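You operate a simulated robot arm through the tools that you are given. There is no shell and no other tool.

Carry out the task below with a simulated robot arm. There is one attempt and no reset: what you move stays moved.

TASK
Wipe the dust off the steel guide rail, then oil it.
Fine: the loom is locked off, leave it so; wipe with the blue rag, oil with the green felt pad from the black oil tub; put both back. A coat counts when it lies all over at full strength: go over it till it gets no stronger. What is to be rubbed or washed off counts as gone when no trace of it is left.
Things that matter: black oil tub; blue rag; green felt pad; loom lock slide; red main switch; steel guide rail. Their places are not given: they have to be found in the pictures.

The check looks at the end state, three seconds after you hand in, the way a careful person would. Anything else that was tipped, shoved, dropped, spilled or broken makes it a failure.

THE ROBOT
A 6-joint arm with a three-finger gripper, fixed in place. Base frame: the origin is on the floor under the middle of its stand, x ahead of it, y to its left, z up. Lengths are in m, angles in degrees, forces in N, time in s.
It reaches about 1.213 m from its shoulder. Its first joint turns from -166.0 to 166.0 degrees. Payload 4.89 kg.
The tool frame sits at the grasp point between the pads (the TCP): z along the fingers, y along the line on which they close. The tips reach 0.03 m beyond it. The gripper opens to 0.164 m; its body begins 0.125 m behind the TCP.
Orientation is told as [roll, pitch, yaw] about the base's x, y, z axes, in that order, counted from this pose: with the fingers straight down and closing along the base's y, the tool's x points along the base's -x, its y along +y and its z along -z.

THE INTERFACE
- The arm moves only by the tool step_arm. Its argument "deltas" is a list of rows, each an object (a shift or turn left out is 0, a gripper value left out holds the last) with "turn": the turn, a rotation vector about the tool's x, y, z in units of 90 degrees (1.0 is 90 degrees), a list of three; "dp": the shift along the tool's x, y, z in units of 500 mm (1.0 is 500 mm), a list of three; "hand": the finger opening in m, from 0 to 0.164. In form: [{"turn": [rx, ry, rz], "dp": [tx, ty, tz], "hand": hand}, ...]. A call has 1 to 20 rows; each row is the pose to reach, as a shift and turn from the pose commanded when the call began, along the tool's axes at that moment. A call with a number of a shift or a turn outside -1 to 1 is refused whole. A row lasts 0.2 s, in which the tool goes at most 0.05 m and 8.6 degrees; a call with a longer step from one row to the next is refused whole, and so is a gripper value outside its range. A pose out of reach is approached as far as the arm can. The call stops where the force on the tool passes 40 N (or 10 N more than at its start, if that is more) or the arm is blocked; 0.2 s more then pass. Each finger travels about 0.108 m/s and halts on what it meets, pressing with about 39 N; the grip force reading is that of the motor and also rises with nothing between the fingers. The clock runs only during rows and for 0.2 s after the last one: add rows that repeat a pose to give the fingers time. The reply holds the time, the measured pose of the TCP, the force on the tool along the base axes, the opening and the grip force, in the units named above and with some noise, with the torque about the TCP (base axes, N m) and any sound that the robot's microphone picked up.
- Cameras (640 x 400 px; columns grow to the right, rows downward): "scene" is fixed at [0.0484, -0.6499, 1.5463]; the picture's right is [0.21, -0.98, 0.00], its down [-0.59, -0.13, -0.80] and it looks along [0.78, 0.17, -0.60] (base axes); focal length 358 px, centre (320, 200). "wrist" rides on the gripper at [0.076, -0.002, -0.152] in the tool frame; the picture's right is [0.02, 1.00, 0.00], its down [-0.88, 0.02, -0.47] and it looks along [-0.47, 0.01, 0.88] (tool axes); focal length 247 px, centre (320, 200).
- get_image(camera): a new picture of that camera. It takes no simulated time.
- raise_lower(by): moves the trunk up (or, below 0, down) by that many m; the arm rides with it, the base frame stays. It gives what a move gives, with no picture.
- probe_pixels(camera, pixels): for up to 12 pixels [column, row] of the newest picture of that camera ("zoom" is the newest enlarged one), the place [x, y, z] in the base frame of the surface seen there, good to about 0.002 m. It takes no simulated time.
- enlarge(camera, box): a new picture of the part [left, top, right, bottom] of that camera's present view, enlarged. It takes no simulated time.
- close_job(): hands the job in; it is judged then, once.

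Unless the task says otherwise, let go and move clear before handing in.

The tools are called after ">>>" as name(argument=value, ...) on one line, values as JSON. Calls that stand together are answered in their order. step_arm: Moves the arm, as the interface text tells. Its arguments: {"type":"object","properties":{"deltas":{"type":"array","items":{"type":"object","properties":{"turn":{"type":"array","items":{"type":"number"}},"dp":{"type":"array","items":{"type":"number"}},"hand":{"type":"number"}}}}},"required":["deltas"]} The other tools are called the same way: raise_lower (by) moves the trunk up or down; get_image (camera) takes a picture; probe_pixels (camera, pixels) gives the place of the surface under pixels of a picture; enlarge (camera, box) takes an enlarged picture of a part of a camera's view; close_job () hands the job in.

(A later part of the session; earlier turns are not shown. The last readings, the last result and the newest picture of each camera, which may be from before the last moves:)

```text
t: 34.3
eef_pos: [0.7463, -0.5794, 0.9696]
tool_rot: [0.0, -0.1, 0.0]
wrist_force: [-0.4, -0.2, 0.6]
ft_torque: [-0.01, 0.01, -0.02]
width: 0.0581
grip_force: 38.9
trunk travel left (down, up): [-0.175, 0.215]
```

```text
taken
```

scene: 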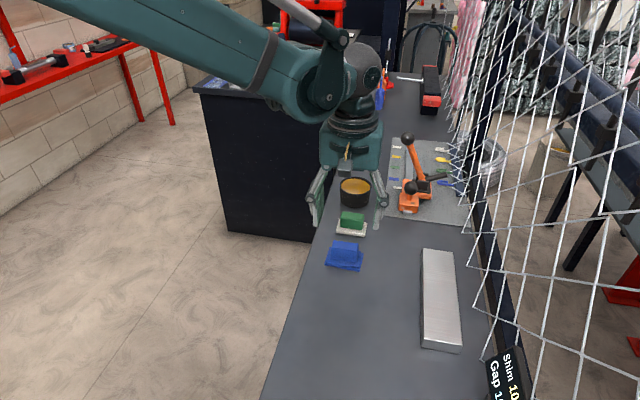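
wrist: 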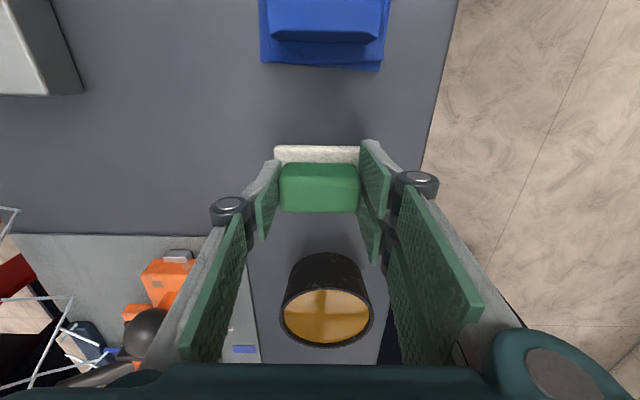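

Pad gripped firmly (0.058 m, 39 N). Lifting straight up and carrying it over the tub, hovering 2 cm above the rim.

>>> step_arm(deltas=[{"dp": [0, 0, -0.06], "hand": 0.03}, {"dp": [0, 0, -0.13], "hand": 0.03}, {"dp": [0, 0, -0.2], "hand": 0.03}, {"dp": [0, 0, -0.22], "hand": 0.03}, {"dp": [-0.05, 0.004, -0.22], "hand": 0.03}, {"dp": [-0.1, 0.008, -0.22], "hand": 0.03}, {"dp": [-0.15, 0.012, -0.22], "hand": 0.03}, {"dp": [-0.2, 0.016, -0.22], "hand": 0.03}, {"dp": [-0.24, 0.019, -0.22], "hand": 0.03}, {"dp": [-0.267, 0.021, -0.22], "hand": 0.03}, {"dp": [-0.267, 0.021, -0.18], "hand": 0.03}, {"dp": [-0.267, 0.021, -0.14], "hand": 0.03}, {"dp": [-0.267, 0.021, -0.14], "hand": 0.03}])

>>> get_image(camera="wrist")

>>> enlarge(camera="scene", box=[300, 90, 460, 240])

```text
t: 37.1
eef_pos: [0.878, -0.568, 1.0375]
tool_rot: [0.0, -0.1, 0.0]
wrist_force: [0.1, 0.1, -0.9]
ft_torque: [0.02, 0.03, 0.01]
width: 0.0581
grip_force: 38.9
trunk travel left (down, up): [-0.175, 0.215]
```

```text
taken
```

wrist: 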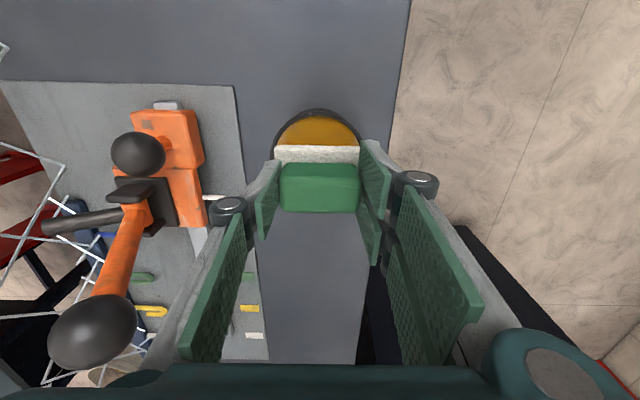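

```text
2.67 times, centred on (380, 165) of scene
```

zoom: 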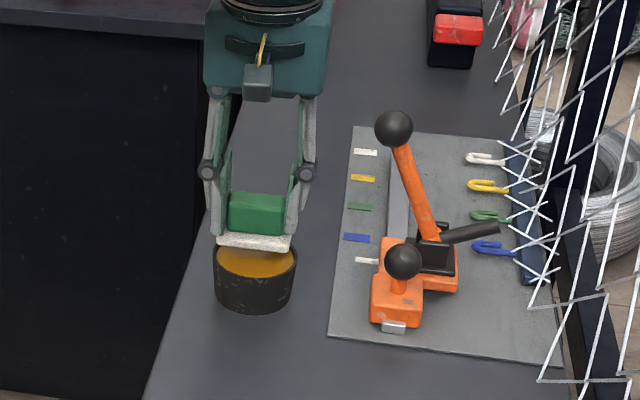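

The pad is centred over the tub, clear of the lever. Lowering slowly to the oil.

>>> step_arm(deltas=[{"dp": [0, 0, 0.01], "hand": 0.03}, {"dp": [0, 0, 0.02], "hand": 0.03}, {"dp": [0, 0, 0.028], "hand": 0.03}, {"dp": [0, 0, 0.034], "hand": 0.03}])

>>> enlarge(camera="scene", box=[310, 150, 400, 240])

```text
t: 38.1
eef_pos: [0.8775, -0.5692, 1.0214]
tool_rot: [0.0, -0.1, -0.1]
wrist_force: [0.4, 0.4, -1.1]
ft_torque: [-0.03, -0.01, -0.02]
width: 0.0578
grip_force: 39.2
trunk travel left (down, up): [-0.175, 0.215]
```

```text
4.44 times, centred on (355, 195) of scene
```

zoom: 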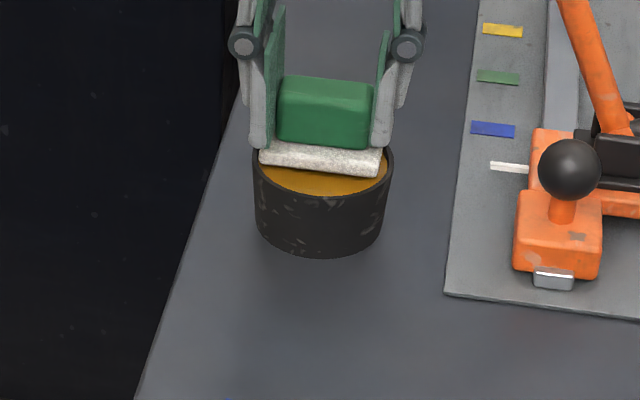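

Bottom of the pad is just above the rim, no contact yet. Lowering in 1 mm steps watching force.

>>> step_arm(deltas=[{"dp": [0, 0, 0.002], "hand": 0.03}, {"dp": [0, 0, 0.004], "hand": 0.03}, {"dp": [0, 0, 0.005], "hand": 0.03}])

>>> enlarge(camera="scene", box=[310, 150, 400, 240])

```text
t: 38.9
eef_pos: [0.8789, -0.5708, 1.0204]
tool_rot: [-0.1, 0.0, 0.0]
wrist_force: [-0.1, 0.3, -0.4]
ft_torque: [-0.03, 0.01, 0.01]
width: 0.0581
grip_force: 39.0
trunk travel left (down, up): [-0.175, 0.215]
```

```text
4.44 times, centred on (355, 195) of scene
```

zoom: 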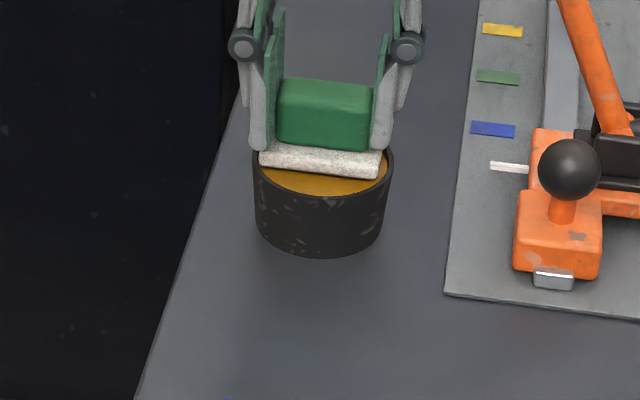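

>>> step_arm(deltas=[{"dp": [0, 0, 0.002], "hand": 0.03}, {"dp": [0, 0, 0.004], "hand": 0.03}, {"dp": [0, 0, 0.004], "hand": 0.03}])

>>> enlarge(camera="scene", box=[310, 150, 400, 240])

```text
t: 39.7
eef_pos: [0.8792, -0.5677, 1.0188]
tool_rot: [0.0, -0.1, -0.1]
wrist_force: [0.1, 0.0, -1.1]
ft_torque: [0.01, 0.03, -0.02]
width: 0.0583
grip_force: 39.5
trunk travel left (down, up): [-0.175, 0.215]
```

```text
4.44 times, centred on (355, 195) of scene
```

zoom: 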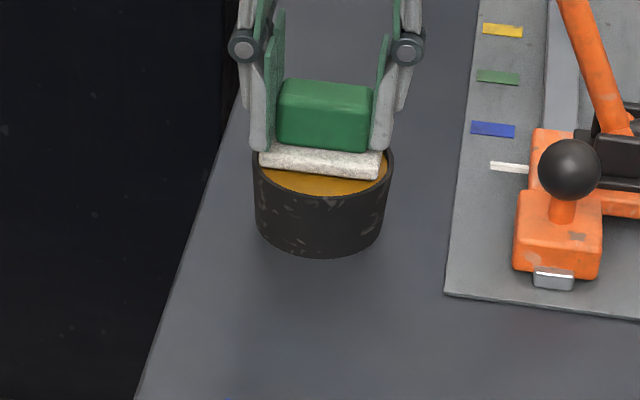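

>>> step_arm(deltas=[{"dp": [0, 0, 0.002], "hand": 0.03}, {"dp": [0, 0, 0.004], "hand": 0.03}, {"dp": [0, 0, 0.004], "hand": 0.03}])

>>> enlarge(camera="scene", box=[310, 150, 400, 240])

```text
t: 40.5
eef_pos: [0.8777, -0.569, 1.0162]
tool_rot: [0.1, 0.0, -0.1]
wrist_force: [6.9, -3.1, 9.7]
ft_torque: [-0.11, -0.35, -0.01]
width: 0.0584
grip_force: 38.9
trunk travel left (down, up): [-0.175, 0.215]
```

```text
4.44 times, centred on (355, 195) of scene
```

zoom: 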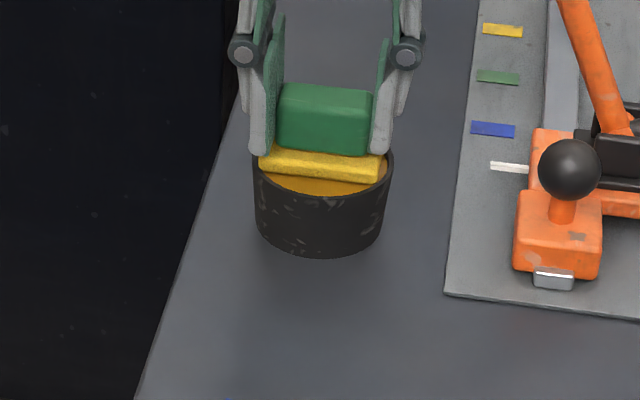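

The sole turned yellow — the pad has taken oil at z≈1.016 with 10 N on the tub. Hold briefly, lift over the tub and let it drain a moment, then back off towards −x before heading to the rail.

>>> step_arm(deltas=[{"dp": [0, 0, 0], "hand": 0.03}, {"dp": [0, 0, 0], "hand": 0.03}, {"dp": [0, 0, -0.01], "hand": 0.03}, {"dp": [0, 0, -0.03], "hand": 0.03}, {"dp": [0, 0, -0.06], "hand": 0.03}, {"dp": [0, 0, -0.06], "hand": 0.03}, {"dp": [0, 0, -0.06], "hand": 0.03}, {"dp": [0, 0, -0.06], "hand": 0.03}])

>>> enlarge(camera="scene", box=[310, 130, 420, 240])

```text
t: 42.3
eef_pos: [0.8792, -0.5682, 1.0466]
tool_rot: [0.0, -0.1, 0.0]
wrist_force: [0.2, -0.4, 0.0]
ft_torque: [-0.02, 0.01, -0.03]
width: 0.058
grip_force: 39.5
trunk travel left (down, up): [-0.175, 0.215]
```

```text
3.64 times, centred on (365, 185) of scene
```

zoom: 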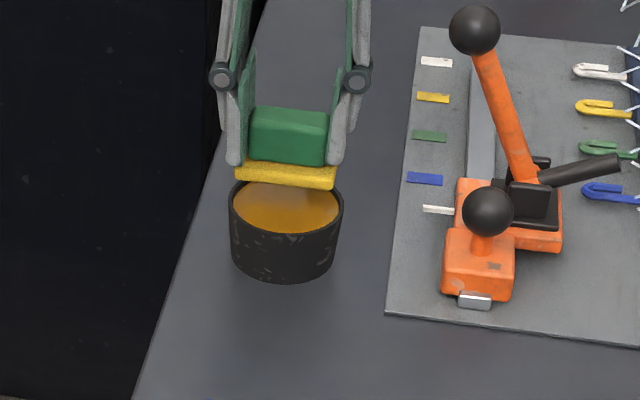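

Oil-charged pad is lifted with no drips visible. Moving back along −x, then over to the far end of the rail, hovering ~1 cm above it.

>>> step_arm(deltas=[{"dp": [0.02, 0, -0.03], "hand": 0.03}, {"dp": [0.08, 0, -0.04], "hand": 0.03}, {"dp": [0.15, 0, -0.04], "hand": 0.03}, {"dp": [0.22, 0, -0.04], "hand": 0.03}, {"dp": [0.266, 0, -0.04], "hand": 0.03}, {"dp": [0.292, -0.073, -0.04], "hand": 0.03}, {"dp": [0.318, -0.146, -0.04], "hand": 0.03}, {"dp": [0.344, -0.219, -0.04], "hand": 0.03}, {"dp": [0.37, -0.292, -0.04], "hand": 0.03}, {"dp": [0.395, -0.365, -0.04], "hand": 0.03}, {"dp": [0.42, -0.437, -0.04], "hand": 0.03}, {"dp": [0.42, -0.437, -0.04], "hand": 0.03}, {"dp": [0.42, -0.437, 0.03], "hand": 0.03}, {"dp": [0.42, -0.437, 0.072], "hand": 0.03}, {"dp": [0.42, -0.437, 0.072], "hand": 0.03}])

>>> get_image(camera="wrist")

>>> get_image(camera="scene")

```text
t: 45.5
eef_pos: [0.6697, -0.7889, 1.0083]
tool_rot: [0.1, 0.0, 0.1]
wrist_force: [-0.1, 0.2, -1.2]
ft_torque: [0.03, 0.03, -0.02]
width: 0.0582
grip_force: 38.8
trunk travel left (down, up): [-0.175, 0.215]
```

```text
taken
```

wrist: 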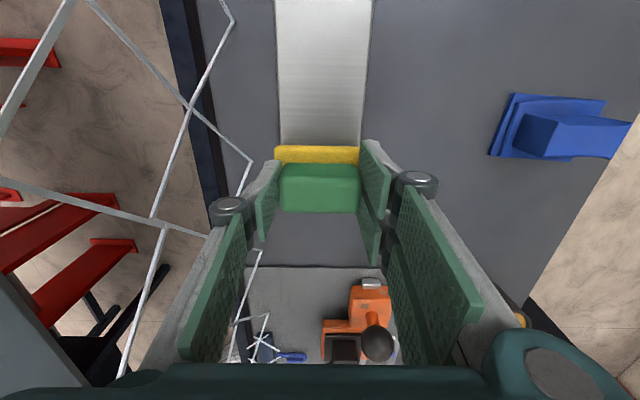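

```text
taken
```

scene: 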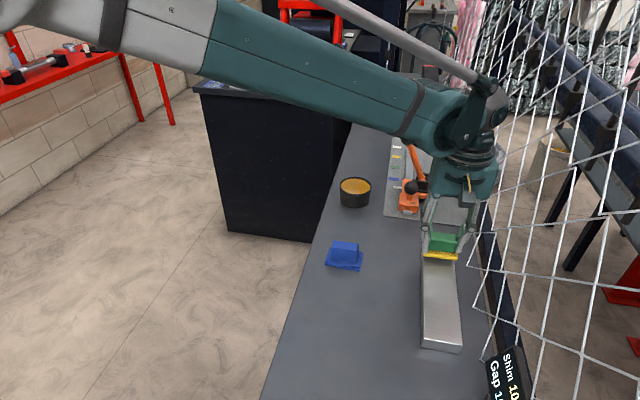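

Pad is above the far end. I'll probe the rail edges and sole edges from the wrist view to align the pad across the width.

>>> probe_pixels(camera="wrist", pixels=[[284, 140], [282, 138], [358, 140], [360, 138], [279, 40], [281, 40], [366, 40], [368, 40], [278, 155], [357, 155], [276, 149], [358, 149]])

>>> enlarge(camera="wrist", box=[250, 90, 390, 180])

```text
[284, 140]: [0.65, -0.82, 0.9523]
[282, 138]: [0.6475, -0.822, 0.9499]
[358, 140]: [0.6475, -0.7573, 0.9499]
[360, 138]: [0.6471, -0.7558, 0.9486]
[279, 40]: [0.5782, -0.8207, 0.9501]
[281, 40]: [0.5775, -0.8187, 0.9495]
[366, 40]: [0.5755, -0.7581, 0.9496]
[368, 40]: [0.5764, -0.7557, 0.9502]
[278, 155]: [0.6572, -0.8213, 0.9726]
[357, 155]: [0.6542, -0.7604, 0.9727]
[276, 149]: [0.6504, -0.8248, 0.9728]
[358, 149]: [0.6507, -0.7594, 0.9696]
```

```text
4.44 times, centred on (320, 135) of wrist
```

zoom: 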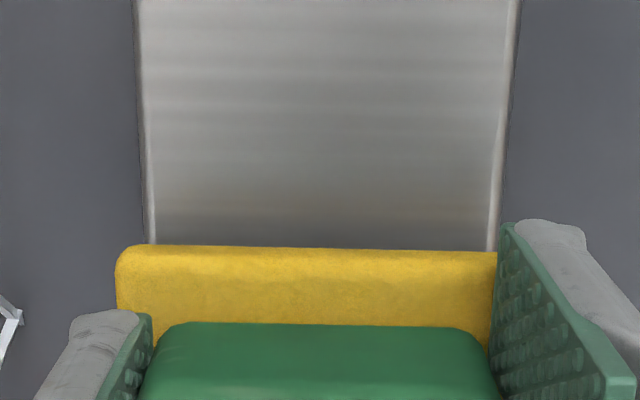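

Rail edges are y −0.7555 to −0.8225 and the sole spans about −0.825 to −0.754, so it covers the full width. Lowering to contact.

>>> step_arm(deltas=[{"dp": [0, 0, 0.006], "hand": 0.03}, {"dp": [0, 0, 0.012], "hand": 0.03}, {"dp": [0, 0, 0.016], "hand": 0.03}, {"dp": [0, 0, 0.018], "hand": 0.03}])

```text
t: 46.5
eef_pos: [0.6688, -0.7888, 1.0003]
tool_rot: [-0.1, -0.2, 0.0]
wrist_force: [0.1, 0.3, -0.6]
ft_torque: [0.0, 0.01, 0.0]
width: 0.0583
grip_force: 39.2
trunk travel left (down, up): [-0.175, 0.215]
```

>>> step_arm(deltas=[{"dp": [0, 0, 0.001], "hand": 0.03}, {"dp": [0, 0, 0.002], "hand": 0.03}, {"dp": [0, 0, 0.003], "hand": 0.03}])

```text
t: 47.3
eef_pos: [0.6689, -0.7888, 0.9995]
tool_rot: [0.0, -0.1, 0.0]
wrist_force: [-0.1, -1.9, 10.0]
ft_torque: [0.01, 0.08, 0.0]
width: 0.0582
grip_force: 38.8
trunk travel left (down, up): [-0.175, 0.215]
```

Contact at 10 N. Stroking toward the near end with a tiny upward slope to hold a moderate force.

>>> step_arm(deltas=[{"dp": [0.03, 0, 0], "hand": 0.03}, {"dp": [0.06, 0, 0], "hand": 0.03}, {"dp": [0.09, 0, 0], "hand": 0.03}, {"dp": [0.12, 0, 0], "hand": 0.03}, {"dp": [0.15, 0, -0.0001], "hand": 0.03}, {"dp": [0.18, 0, -0.0002], "hand": 0.03}, {"dp": [0.21, 0, -0.0002], "hand": 0.03}, {"dp": [0.24, 0, -0.0003], "hand": 0.03}, {"dp": [0.27, 0, -0.0003], "hand": 0.03}, {"dp": [0.3, 0, -0.0004], "hand": 0.03}, {"dp": [0.33, 0, -0.0004], "hand": 0.03}, {"dp": [0.36, 0, -0.0005], "hand": 0.03}, {"dp": [0.39, 0, -0.0005], "hand": 0.03}, {"dp": [0.416, 0, -0.0005], "hand": 0.03}])

>>> get_image(camera="wrist")

>>> enlarge(camera="scene", box=[400, 230, 500, 370])

```text
t: 48.5
eef_pos: [0.5897, -0.7858, 0.9989]
tool_rot: [-0.1, -0.2, 0.1]
wrist_force: [-1.5, 3.6, 16.0]
ft_torque: [0.28, 0.35, 0.05]
width: 0.0578
grip_force: 39.6
trunk travel left (down, up): [-0.175, 0.215]
stopped in row 6: the force on the tool passed its limit at 44 N (the readings are from after the stop); the commanded pose is now the measured one
```

```text
taken
```

wrist: 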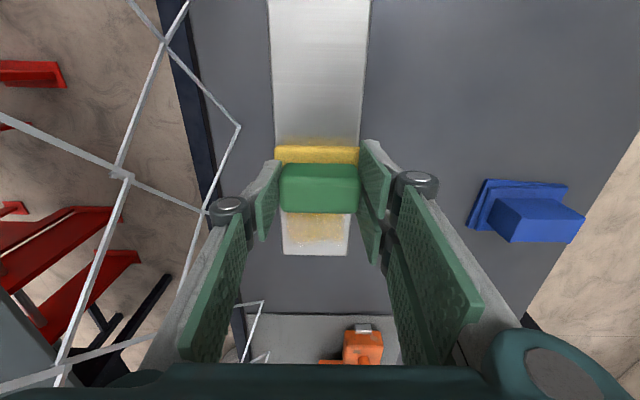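

```text
2.86 times, centred on (450, 300) of scene
```

zoom: 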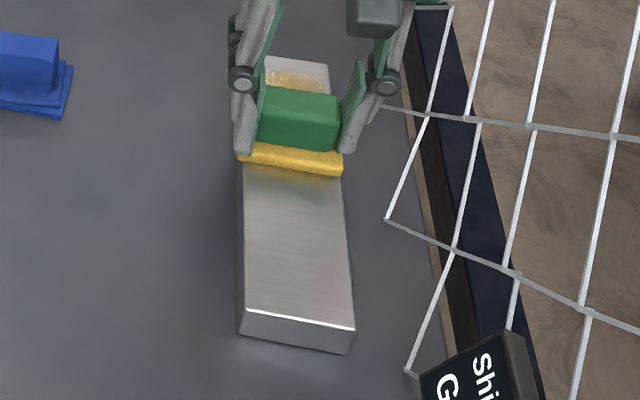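

Oil is going on between x≈0.60 and 0.66, but the force peaked at 44 N and the stroke stopped. I'll ease up 0.3 mm and continue more slowly with an upward slope.

>>> step_arm(deltas=[{"dp": [0.0, 0, -0.0004], "hand": 0.03}, {"dp": [0.02, 0, -0.0005], "hand": 0.03}, {"dp": [0.04, 0, -0.0005], "hand": 0.03}, {"dp": [0.06, 0, -0.0005], "hand": 0.03}, {"dp": [0.08, 0, -0.0006], "hand": 0.03}, {"dp": [0.1, 0, -0.0006], "hand": 0.03}, {"dp": [0.12, 0, -0.0007], "hand": 0.03}, {"dp": [0.14, 0, -0.0007], "hand": 0.03}, {"dp": [0.16, 0, -0.0008], "hand": 0.03}, {"dp": [0.18, 0, -0.0008], "hand": 0.03}, {"dp": [0.2, 0, -0.0009], "hand": 0.03}, {"dp": [0.22, 0, -0.0009], "hand": 0.03}, {"dp": [0.24, 0, -0.001], "hand": 0.03}, {"dp": [0.256, 0, -0.001], "hand": 0.03}])

>>> get_image(camera="wrist")

>>> enlarge(camera="scene", box=[400, 230, 500, 370])

```text
t: 49.9
eef_pos: [0.5455, -0.7877, 0.9988]
tool_rot: [-0.1, -0.2, 0.2]
wrist_force: [1.2, 4.0, 17.4]
ft_torque: [0.22, 0.31, -0.03]
width: 0.0583
grip_force: 38.8
trunk travel left (down, up): [-0.175, 0.215]
stopped in row 6: the force on the tool passed its limit at 43 N (the readings are from after the stop); the commanded pose is now the measured one
```

```text
taken
```

wrist: 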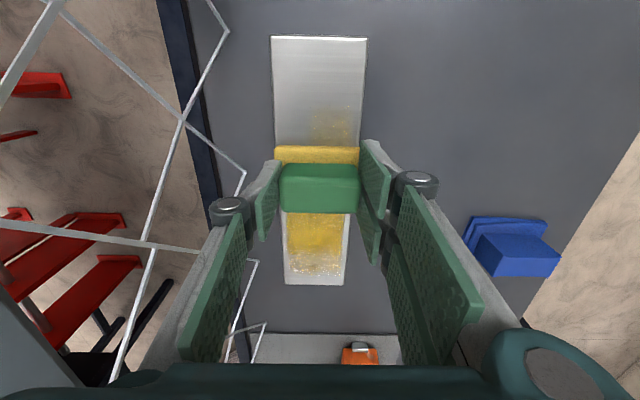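

```text
2.86 times, centred on (450, 300) of scene
```

zoom: 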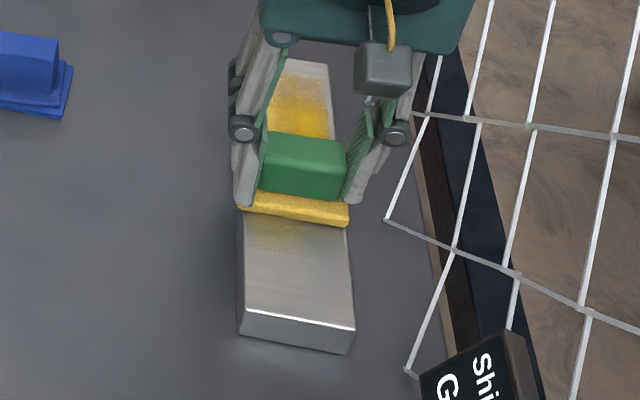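

Coverage behind is good but the leading edge is digging in (torque says the load is at the −x edge). Easing 0.5 mm and continuing lighter toward the near end.

>>> step_arm(deltas=[{"dp": [0.0, 0, -0.001], "hand": 0.03}, {"dp": [0.02, 0, -0.001], "hand": 0.03}, {"dp": [0.04, 0, -0.0011], "hand": 0.03}, {"dp": [0.06, 0, -0.0011], "hand": 0.03}, {"dp": [0.08, 0, -0.0012], "hand": 0.03}, {"dp": [0.1, 0, -0.0012], "hand": 0.03}, {"dp": [0.12, 0, -0.0013], "hand": 0.03}, {"dp": [0.14, 0, -0.0013], "hand": 0.03}, {"dp": [0.16, 0, -0.0014], "hand": 0.03}, {"dp": [0.167, 0, -0.0014], "hand": 0.03}])

>>> get_image(camera="wrist")

```text
t: 52.1
eef_pos: [0.463, -0.7875, 0.9996]
tool_rot: [-0.1, -0.3, 0.1]
wrist_force: [10.0, -3.3, 16.2]
ft_torque: [-0.02, -0.34, -0.02]
width: 0.0581
grip_force: 38.8
trunk travel left (down, up): [-0.175, 0.215]
```

```text
taken
```

wrist: 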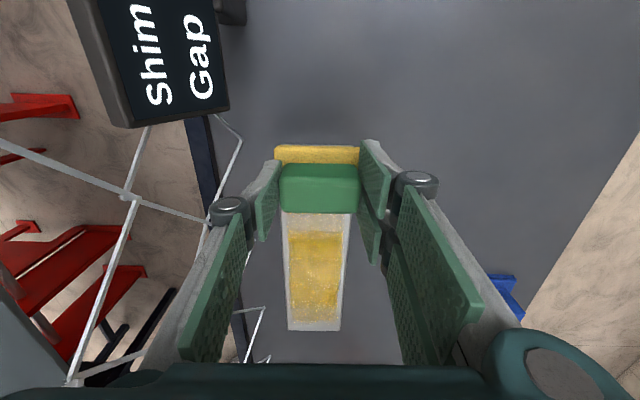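

The oil band covers the middle, but 7–8 mm along each edge and the far/near ends remain bare (wrist (290–345, 215–330)). I'll make offset passes: first shift +y by 10 mm and stroke to the far end.

>>> step_arm(deltas=[{"dp": [0.01, 0.01, -0.0006], "hand": 0.03}, {"dp": [0.02, 0.02, -0.0006], "hand": 0.03}, {"dp": [-0.01, 0.02, -0.0006], "hand": 0.03}, {"dp": [-0.035, 0.02, -0.0005], "hand": 0.03}, {"dp": [-0.06, 0.02, -0.0005], "hand": 0.03}, {"dp": [-0.085, 0.02, -0.0004], "hand": 0.03}, {"dp": [-0.11, 0.02, -0.0004], "hand": 0.03}, {"dp": [-0.135, 0.02, -0.0003], "hand": 0.03}, {"dp": [-0.16, 0.02, -0.0003], "hand": 0.03}, {"dp": [-0.185, 0.02, -0.0002], "hand": 0.03}, {"dp": [-0.21, 0.02, -0.0002], "hand": 0.03}, {"dp": [-0.235, 0.02, -0.0001], "hand": 0.03}, {"dp": [-0.26, 0.02, 0], "hand": 0.03}, {"dp": [-0.285, 0.02, 0], "hand": 0.03}, {"dp": [-0.31, 0.02, 0], "hand": 0.03}, {"dp": [-0.335, 0.02, 0.0001], "hand": 0.03}, {"dp": [-0.36, 0.02, 0.0001], "hand": 0.03}, {"dp": [-0.39, 0.02, 0.0002], "hand": 0.03}, {"dp": [-0.42, 0.02, 0.0002], "hand": 0.03}, {"dp": [-0.44, 0.02, 0.0002], "hand": 0.03}])

>>> get_image(camera="wrist")

>>> enlarge(camera="scene", box=[400, 230, 500, 370])

```text
t: 56.3
eef_pos: [0.6821, -0.7752, 0.9987]
tool_rot: [0.0, -0.3, 0.1]
wrist_force: [-0.5, -0.2, -0.5]
ft_torque: [0.09, 0.03, 0.03]
width: 0.0583
grip_force: 39.3
trunk travel left (down, up): [-0.175, 0.215]
```

```text
taken
```

wrist: 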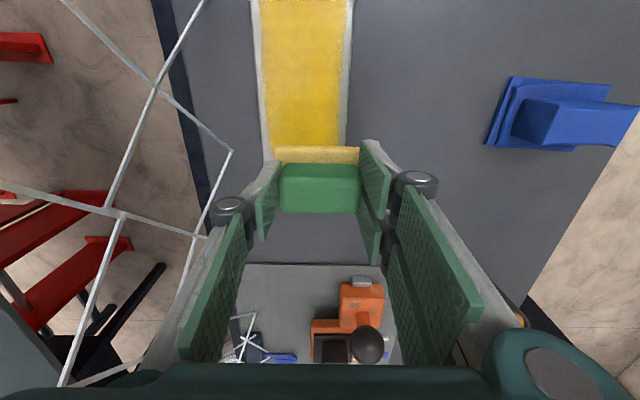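

```text
2.86 times, centred on (450, 300) of scene
```

zoom: 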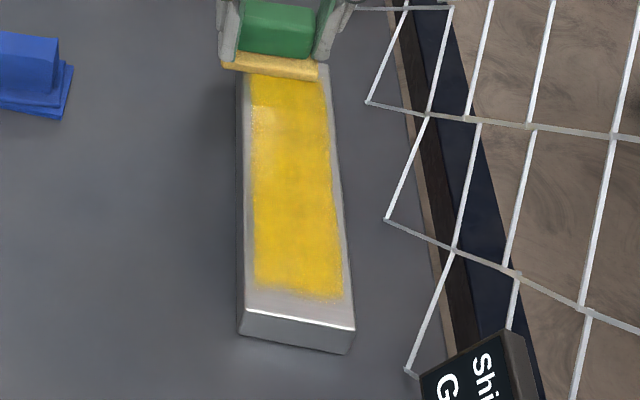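

A large yellow band now covers the rail; the pad looks paler (using up oil). I'll lift off to inspect the full coat before recharging.

>>> step_arm(deltas=[{"dp": [0, 0, -0.05], "hand": 0.03}, {"dp": [0, 0, -0.12], "hand": 0.03}, {"dp": [0, 0.06, -0.14], "hand": 0.03}, {"dp": [0, 0.12, -0.14], "hand": 0.03}, {"dp": [0, 0.18, -0.14], "hand": 0.03}, {"dp": [-0.02, 0.24, -0.14], "hand": 0.03}, {"dp": [-0.06, 0.32, -0.14], "hand": 0.03}, {"dp": [-0.1, 0.4, -0.14], "hand": 0.03}, {"dp": [-0.1, 0.41, -0.14], "hand": 0.03}, {"dp": [-0.1, 0.41, -0.14], "hand": 0.03}])

>>> enlarge(camera="scene", box=[400, 240, 480, 360])

>>> get_image(camera="wrist")

>>> get_image(camera="scene")

```text
t: 58.5
eef_pos: [0.7333, -0.572, 1.0698]
tool_rot: [-0.2, -0.3, 0.3]
wrist_force: [0.2, 0.5, -0.7]
ft_torque: [-0.07, 0.04, -0.03]
width: 0.058
grip_force: 39.0
trunk travel left (down, up): [-0.175, 0.215]
```

```text
3.33 times, centred on (440, 300) of scene
```

zoom: 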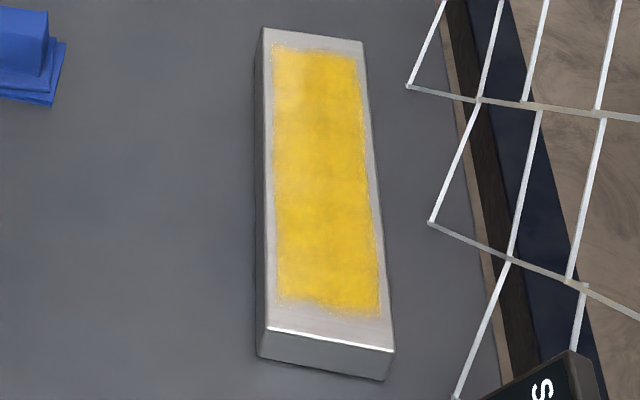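

```text
taken
```

wrist: 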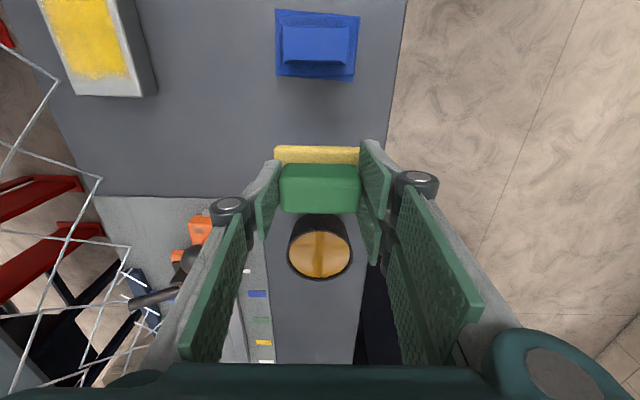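

```text
taken
```

scene: 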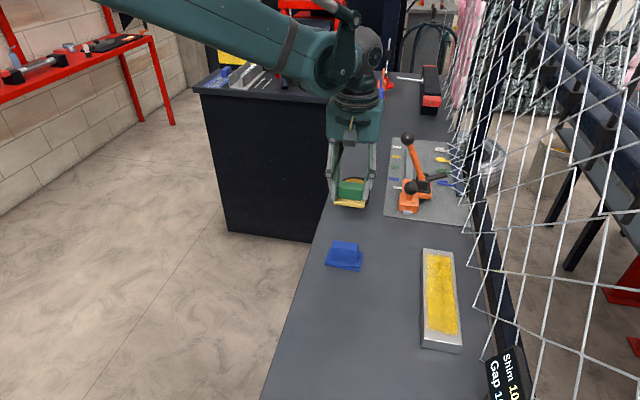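

Let me probe the boundaries of the oiled area against the rail edges.

>>> enlarge(camera="scene", box=[410, 240, 470, 300])

>>> enlarge(camera="scene", box=[400, 290, 480, 360])

>>> probe_pixels(camera="zoom", pixels=[[320, 100], [320, 130], [320, 150], [320, 165], [320, 180], [200, 60], [210, 60], [220, 60], [380, 60], [390, 60], [400, 60], [410, 60]])

```text
6.67 times, centred on (440, 270) of scene
```

zoom: 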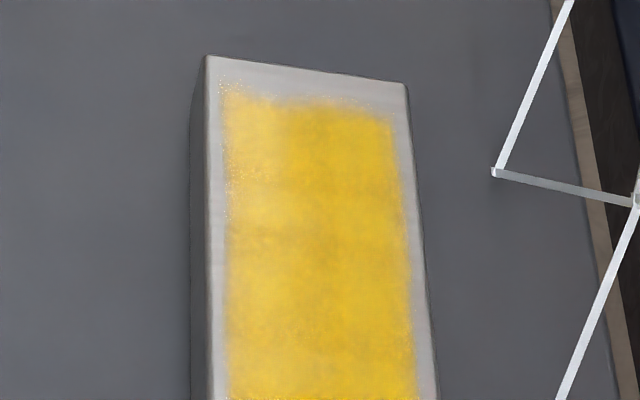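

```text
5.71 times, centred on (440, 325) of scene
```

zoom: 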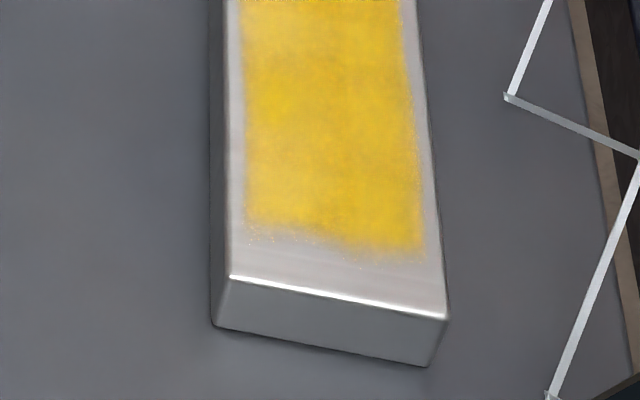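

```text
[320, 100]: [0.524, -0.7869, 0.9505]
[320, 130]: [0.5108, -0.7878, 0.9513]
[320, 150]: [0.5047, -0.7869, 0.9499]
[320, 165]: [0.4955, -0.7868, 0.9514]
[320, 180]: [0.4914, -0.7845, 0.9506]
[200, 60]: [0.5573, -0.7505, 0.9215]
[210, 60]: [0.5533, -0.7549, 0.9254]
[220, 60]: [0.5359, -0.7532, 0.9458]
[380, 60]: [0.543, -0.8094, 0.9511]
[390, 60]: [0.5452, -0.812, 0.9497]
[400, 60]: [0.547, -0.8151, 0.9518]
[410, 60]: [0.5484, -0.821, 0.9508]
```

The coat's borders sit ~7 mm inside the rail edges; I'll check with further passes. The pad is pale, so I'll recharge: move back over the tub (also trimming the small tilt drift) and lower to just above the oil.

>>> step_arm(deltas=[{"dp": [-0.06, 0.001, 0], "turn": [-0.001, 0.003, 0.002], "hand": 0.03}, {"dp": [-0.12, 0.002, 0], "turn": [-0.001, 0.003, 0.002], "hand": 0.03}, {"dp": [-0.18, 0.004, 0], "turn": [-0.001, 0.003, 0.002], "hand": 0.03}, {"dp": [-0.24, 0.005, 0], "turn": [-0.001, 0.003, 0.002], "hand": 0.03}, {"dp": [-0.29, 0.006, 0], "turn": [-0.001, 0.003, 0.002], "hand": 0.03}, {"dp": [-0.29, 0.006, 0], "turn": [-0.001, 0.003, 0.002], "hand": 0.03}, {"dp": [-0.29, 0.006, 0.04], "turn": [-0.001, 0.003, 0.002], "hand": 0.03}, {"dp": [-0.29, 0.006, 0.07], "turn": [-0.001, 0.003, 0.002], "hand": 0.03}, {"dp": [-0.29, 0.006, 0.09], "turn": [-0.001, 0.003, 0.002], "hand": 0.03}, {"dp": [-0.29, 0.006, 0.1], "turn": [-0.001, 0.003, 0.002], "hand": 0.03}, {"dp": [-0.29, 0.006, 0.1], "turn": [-0.001, 0.003, 0.002], "hand": 0.03}])

>>> enlarge(camera="scene", box=[310, 150, 400, 240])

```text
t: 60.9
eef_pos: [0.877, -0.5692, 1.0192]
tool_rot: [0.0, 0.0, 0.0]
wrist_force: [-0.4, -1.0, -0.6]
ft_torque: [-0.02, 0.05, -0.02]
width: 0.0581
grip_force: 39.3
trunk travel left (down, up): [-0.175, 0.215]
```

```text
4.44 times, centred on (355, 195) of scene
```

zoom: 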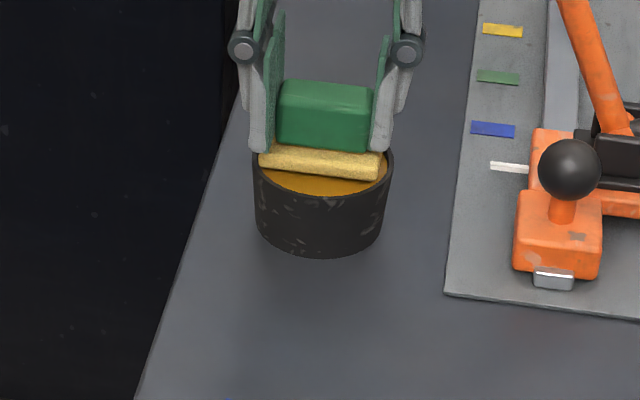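

The pad (pale yellow now) hovers at the rim. Lowering 1 mm at a time to contact.

>>> step_arm(deltas=[{"dp": [0, 0, 0.002], "hand": 0.03}, {"dp": [0, 0, 0.004], "hand": 0.03}, {"dp": [0, 0, 0.005], "hand": 0.03}, {"dp": [0, 0, 0.005], "hand": 0.03}])

>>> enlarge(camera="scene", box=[310, 150, 400, 240])

```text
t: 61.9
eef_pos: [0.8758, -0.5687, 1.0176]
tool_rot: [0.0, 0.0, -0.1]
wrist_force: [-0.1, -0.5, -1.5]
ft_torque: [0.0, 0.02, 0.02]
width: 0.058
grip_force: 38.9
trunk travel left (down, up): [-0.175, 0.215]
```

```text
4.44 times, centred on (355, 195) of scene
```

zoom: 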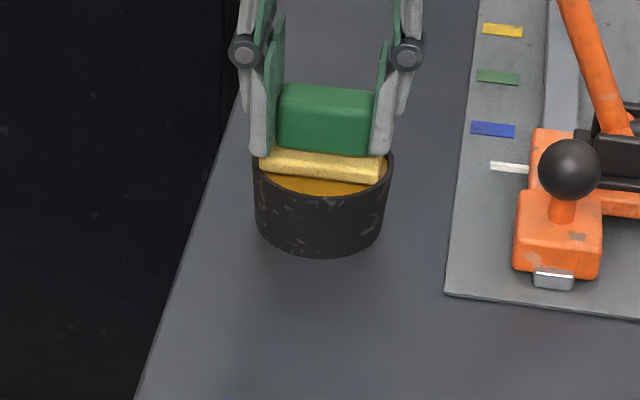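

>>> step_arm(deltas=[{"dp": [0, 0, 0.001], "hand": 0.03}, {"dp": [0, 0, 0.002], "hand": 0.03}, {"dp": [0, 0, 0.003], "hand": 0.03}, {"dp": [0, 0, 0.003], "hand": 0.03}])

>>> enlarge(camera="scene", box=[310, 150, 400, 240])

```text
t: 62.9
eef_pos: [0.8765, -0.5691, 1.0168]
tool_rot: [0.0, 0.0, 0.0]
wrist_force: [-0.5, -2.7, 8.7]
ft_torque: [-0.22, -0.3, -0.04]
width: 0.058
grip_force: 38.7
trunk travel left (down, up): [-0.175, 0.215]
```

```text
4.44 times, centred on (355, 195) of scene
```

zoom: 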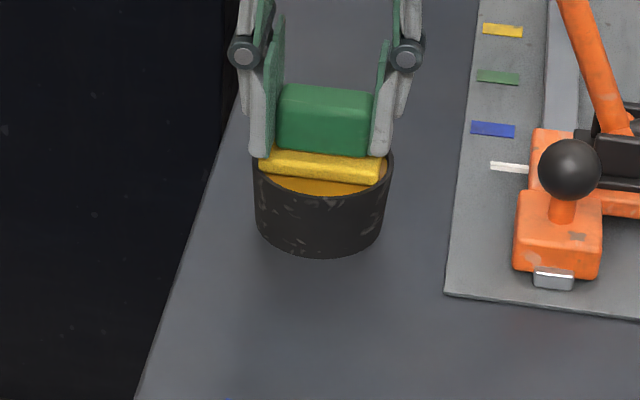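

Recharged (bright yellow, 9 N). Lifting, briefly draining, and carrying to the far end of the rail with a −y offset of ~8 mm this time.

>>> step_arm(deltas=[{"dp": [0, 0, -0.01], "hand": 0.03}, {"dp": [0, 0, -0.03], "hand": 0.03}, {"dp": [0, 0, -0.06], "hand": 0.03}, {"dp": [0, 0, -0.06], "hand": 0.03}, {"dp": [0, 0, -0.06], "hand": 0.03}, {"dp": [0.06, 0, -0.1], "hand": 0.03}, {"dp": [0.13, 0, -0.1], "hand": 0.03}, {"dp": [0.2, 0, -0.1], "hand": 0.03}, {"dp": [0.26, 0, -0.1], "hand": 0.03}, {"dp": [0.282, -0.075, -0.1], "hand": 0.03}, {"dp": [0.304, -0.15, -0.1], "hand": 0.03}, {"dp": [0.326, -0.225, -0.1], "hand": 0.03}, {"dp": [0.348, -0.3, -0.1], "hand": 0.03}, {"dp": [0.37, -0.375, -0.1], "hand": 0.03}, {"dp": [0.393, -0.452, -0.1], "hand": 0.03}, {"dp": [0.393, -0.452, -0.1], "hand": 0.03}, {"dp": [0.393, -0.452, -0.05], "hand": 0.03}, {"dp": [0.393, -0.452, -0.019], "hand": 0.03}, {"dp": [0.393, -0.452, -0.019], "hand": 0.03}])

>>> get_image(camera="wrist")

```text
t: 66.9
eef_pos: [0.6807, -0.7956, 1.0273]
tool_rot: [0.1, 0.1, -0.1]
wrist_force: [0.4, 0.4, -1.4]
ft_torque: [0.02, 0.0, 0.02]
width: 0.0583
grip_force: 38.9
trunk travel left (down, up): [-0.175, 0.215]
```

```text
taken
```

wrist: 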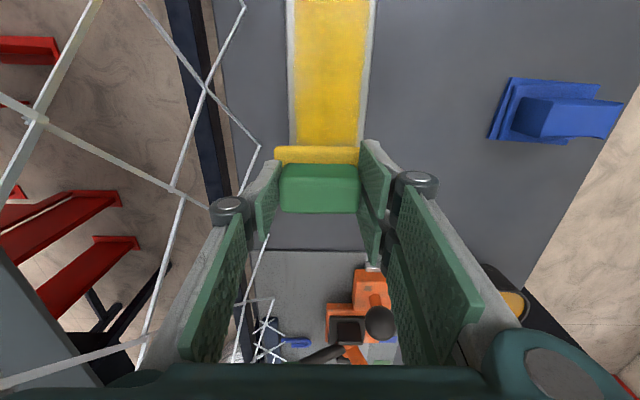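

The pad is offset toward the fence edge, as planned. Lowering to just above contact.

>>> step_arm(deltas=[{"dp": [0, 0, 0.02], "hand": 0.03}, {"dp": [0, 0, 0.04], "hand": 0.03}, {"dp": [0, 0, 0.05], "hand": 0.03}, {"dp": [0, 0, 0.052], "hand": 0.03}, {"dp": [0, 0, 0.054], "hand": 0.03}, {"dp": [0, 0, 0.055], "hand": 0.03}])

```text
t: 68.3
eef_pos: [0.6805, -0.7953, 0.9985]
tool_rot: [-0.1, 0.0, -0.1]
wrist_force: [4.8, -10.7, 17.0]
ft_torque: [-0.35, -0.29, -0.08]
width: 0.0581
grip_force: 38.4
trunk travel left (down, up): [-0.175, 0.215]
```

Contact at 17 N. Easing 0.4 mm and stroking to the near end.

>>> step_arm(deltas=[{"dp": [0.0, 0, -0.0008], "hand": 0.03}, {"dp": [0.025, 0, -0.0008], "hand": 0.03}, {"dp": [0.05, 0, -0.0008], "hand": 0.03}, {"dp": [0.075, 0, -0.0009], "hand": 0.03}, {"dp": [0.1, 0, -0.0009], "hand": 0.03}, {"dp": [0.125, 0, -0.001], "hand": 0.03}, {"dp": [0.15, 0, -0.001], "hand": 0.03}, {"dp": [0.175, 0, -0.0011], "hand": 0.03}, {"dp": [0.2, 0, -0.0011], "hand": 0.03}, {"dp": [0.225, 0, -0.0012], "hand": 0.03}, {"dp": [0.25, 0, -0.0012], "hand": 0.03}, {"dp": [0.275, 0, -0.0013], "hand": 0.03}, {"dp": [0.3, 0, -0.0013], "hand": 0.03}, {"dp": [0.325, 0, -0.0014], "hand": 0.03}, {"dp": [0.35, 0, -0.0014], "hand": 0.03}, {"dp": [0.375, 0, -0.0015], "hand": 0.03}, {"dp": [0.4, 0, -0.0015], "hand": 0.03}, {"dp": [0.425, 0, -0.0015], "hand": 0.03}, {"dp": [0.45, 0, -0.0015], "hand": 0.03}])

>>> get_image(camera="wrist")

>>> enlarge(camera="scene", box=[400, 240, 480, 360])

```text
t: 72.3
eef_pos: [0.4555, -0.7942, 0.9983]
tool_rot: [0.0, 0.2, 0.0]
wrist_force: [-0.6, -1.2, -0.4]
ft_torque: [-0.05, 0.11, 0.01]
width: 0.0582
grip_force: 38.6
trunk travel left (down, up): [-0.175, 0.215]
```

```text
taken
```

wrist: 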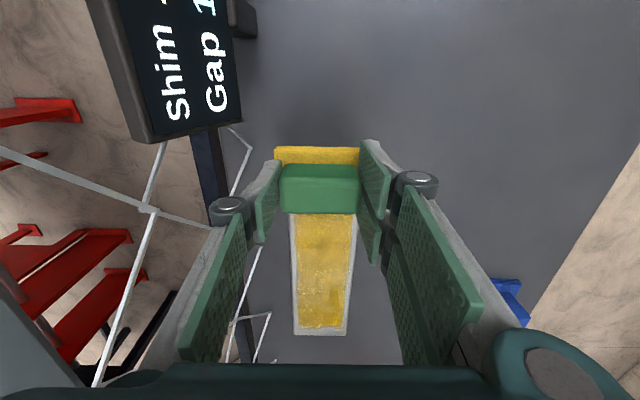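

```text
3.33 times, centred on (440, 300) of scene
```

zoom: 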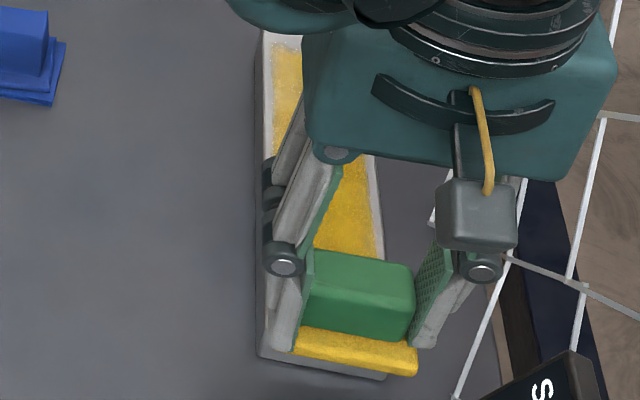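

The −y edge margin stays the same even though the pad overlapped it, so the coat area is inset from the edges. Now a centred return pass with a touch more pressure, starting over the near end.

>>> step_arm(deltas=[{"dp": [0.008, 0.008, 0.0008], "hand": 0.03}, {"dp": [0.008, 0.014, 0.0012], "hand": 0.03}, {"dp": [-0.01, 0.014, 0.0012], "hand": 0.03}, {"dp": [-0.03, 0.014, 0.0012], "hand": 0.03}])

```text
t: 73.3
eef_pos: [0.468, -0.7872, 0.9988]
tool_rot: [0.0, 0.0, -0.1]
wrist_force: [0.5, 0.5, -0.8]
ft_torque: [0.01, -0.01, -0.01]
width: 0.0581
grip_force: 39.0
trunk travel left (down, up): [-0.175, 0.215]
```

>>> step_arm(deltas=[{"dp": [0, 0, 0.0008], "hand": 0.03}, {"dp": [0, 0, 0.0016], "hand": 0.03}, {"dp": [0, 0, 0.0016], "hand": 0.03}])

```text
t: 74.1
eef_pos: [0.4676, -0.7874, 0.9981]
tool_rot: [-0.1, -0.1, 0.0]
wrist_force: [-4.8, -0.8, 21.0]
ft_torque: [0.06, 0.2, -0.04]
width: 0.0581
grip_force: 39.0
trunk travel left (down, up): [-0.175, 0.215]
```

21 N now. I'll ease a little, scrub the near end, then stroke forward to the far end.

>>> step_arm(deltas=[{"dp": [0.015, 0, -0.0005], "hand": 0.03}, {"dp": [0.03, 0, -0.0005], "hand": 0.03}, {"dp": [0.01, 0, -0.0005], "hand": 0.03}, {"dp": [-0.015, 0, -0.0005], "hand": 0.03}, {"dp": [-0.04, 0, -0.0004], "hand": 0.03}, {"dp": [-0.065, 0, -0.0004], "hand": 0.03}, {"dp": [-0.09, 0, -0.0003], "hand": 0.03}, {"dp": [-0.115, 0, -0.0003], "hand": 0.03}, {"dp": [-0.14, 0, -0.0002], "hand": 0.03}, {"dp": [-0.165, 0, -0.0002], "hand": 0.03}, {"dp": [-0.19, 0, -0.0001], "hand": 0.03}, {"dp": [-0.215, 0, -0.0001], "hand": 0.03}, {"dp": [-0.24, 0, 0], "hand": 0.03}, {"dp": [-0.265, 0, 0], "hand": 0.03}, {"dp": [-0.29, 0, 0.0001], "hand": 0.03}, {"dp": [-0.315, 0, 0.0001], "hand": 0.03}, {"dp": [-0.34, 0, 0.0001], "hand": 0.03}, {"dp": [-0.37, 0, 0.0002], "hand": 0.03}, {"dp": [-0.4, 0, 0.0002], "hand": 0.03}, {"dp": [-0.43, 0, 0.0002], "hand": 0.03}])

>>> get_image(camera="wrist")

>>> enlarge(camera="scene", box=[400, 240, 480, 360])

```text
t: 74.5
eef_pos: [0.468, -0.7861, 0.9975]
tool_rot: [0.0, -0.2, 0.1]
wrist_force: [2.6, 3.1, 11.8]
ft_torque: [0.23, 0.14, -0.03]
width: 0.0583
grip_force: 38.8
trunk travel left (down, up): [-0.175, 0.215]
stopped in row 1: the force on the tool passed its limit at 46 N (the readings are from after the stop); the commanded pose is now the measured one
```

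```text
taken
```

wrist: 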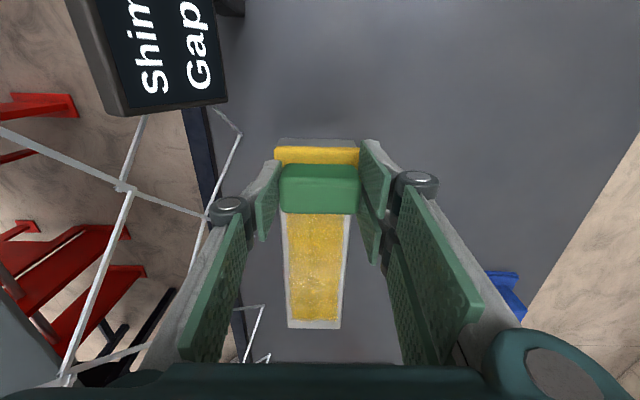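

```text
3.33 times, centred on (440, 300) of scene
```

zoom: 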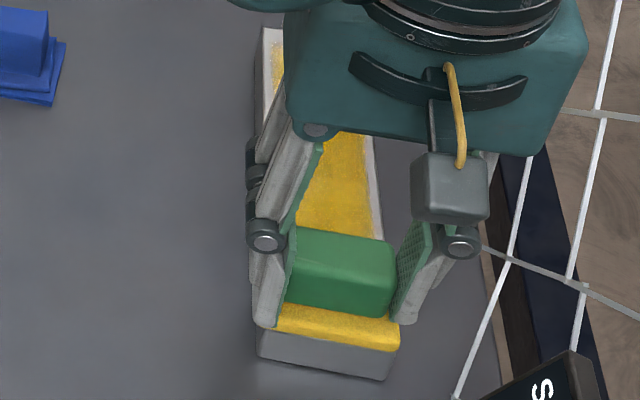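

The −x direction amplifies force, while +x relaxes it. So I'll lift slightly, step back to x≈0.452, set down, and stroke in +x under light pressure.

>>> step_arm(deltas=[{"dp": [0, 0, -0.004], "hand": 0.03}, {"dp": [0.02, 0, -0.004], "hand": 0.03}, {"dp": [0.034, 0, -0.004], "hand": 0.03}, {"dp": [0.034, 0, -0.001], "hand": 0.03}, {"dp": [0.034, 0, 0.0], "hand": 0.03}, {"dp": [0.01, 0, 0.0], "hand": 0.03}, {"dp": [-0.02, 0, 0.0], "hand": 0.03}, {"dp": [-0.05, 0, 0.0001], "hand": 0.03}, {"dp": [-0.08, 0, 0.0001], "hand": 0.03}, {"dp": [-0.11, 0, 0.0002], "hand": 0.03}, {"dp": [-0.14, 0, 0.0002], "hand": 0.03}, {"dp": [-0.17, 0, 0.0003], "hand": 0.03}, {"dp": [-0.2, 0, 0.0003], "hand": 0.03}, {"dp": [-0.23, 0, 0.0004], "hand": 0.03}, {"dp": [-0.26, 0, 0.0004], "hand": 0.03}, {"dp": [-0.29, 0, 0.0005], "hand": 0.03}, {"dp": [-0.32, 0, 0.0005], "hand": 0.03}, {"dp": [-0.35, 0, 0.0006], "hand": 0.03}, {"dp": [-0.39, 0, 0.0006], "hand": 0.03}, {"dp": [-0.43, 0, 0.0006], "hand": 0.03}])

>>> get_image(camera="wrist")

>>> enlarge(camera="scene", box=[400, 240, 480, 360])

```text
t: 78.7
eef_pos: [0.6852, -0.786, 0.9992]
tool_rot: [0.0, -0.3, 0.1]
wrist_force: [-1.0, 0.2, -0.7]
ft_torque: [0.05, -0.12, 0.01]
width: 0.0581
grip_force: 39.6
trunk travel left (down, up): [-0.175, 0.215]
```

```text
taken
```

wrist: 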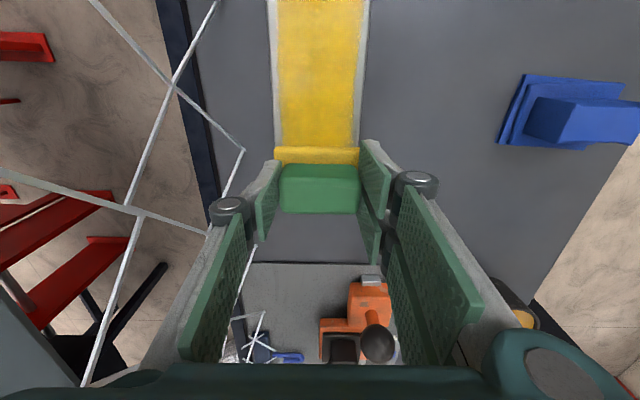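

```text
3.33 times, centred on (440, 300) of scene
```

zoom: 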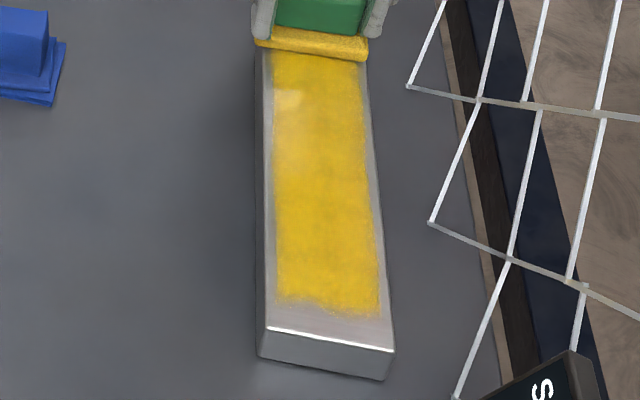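

Coat is more uniform. I'll probe the oil boundaries at all four sides to see whether they're symmetrical (fixed margins) or still uncovered.

>>> enlarge(camera="scene", box=[400, 290, 480, 360])

>>> probe_pixels(camera="zoom", pixels=[[270, 228], [270, 281], [340, 243], [340, 297], [410, 250], [410, 311], [245, 120], [231, 120], [412, 120], [434, 120], [240, 200], [425, 200]])

```text
5.71 times, centred on (440, 325) of scene
```

zoom: 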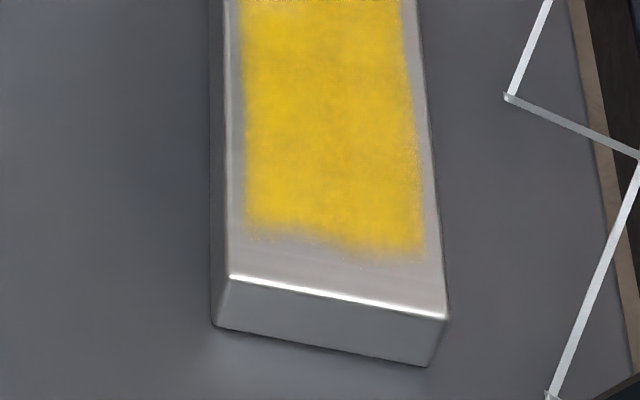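

```text
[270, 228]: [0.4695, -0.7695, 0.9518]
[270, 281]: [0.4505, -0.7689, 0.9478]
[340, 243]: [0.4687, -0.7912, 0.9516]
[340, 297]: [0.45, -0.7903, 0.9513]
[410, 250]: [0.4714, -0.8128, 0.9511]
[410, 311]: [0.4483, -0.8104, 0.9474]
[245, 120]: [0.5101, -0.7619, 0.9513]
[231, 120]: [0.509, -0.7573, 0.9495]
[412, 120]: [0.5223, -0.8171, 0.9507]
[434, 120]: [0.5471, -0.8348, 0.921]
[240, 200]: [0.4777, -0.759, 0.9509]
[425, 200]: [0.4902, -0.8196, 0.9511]
```

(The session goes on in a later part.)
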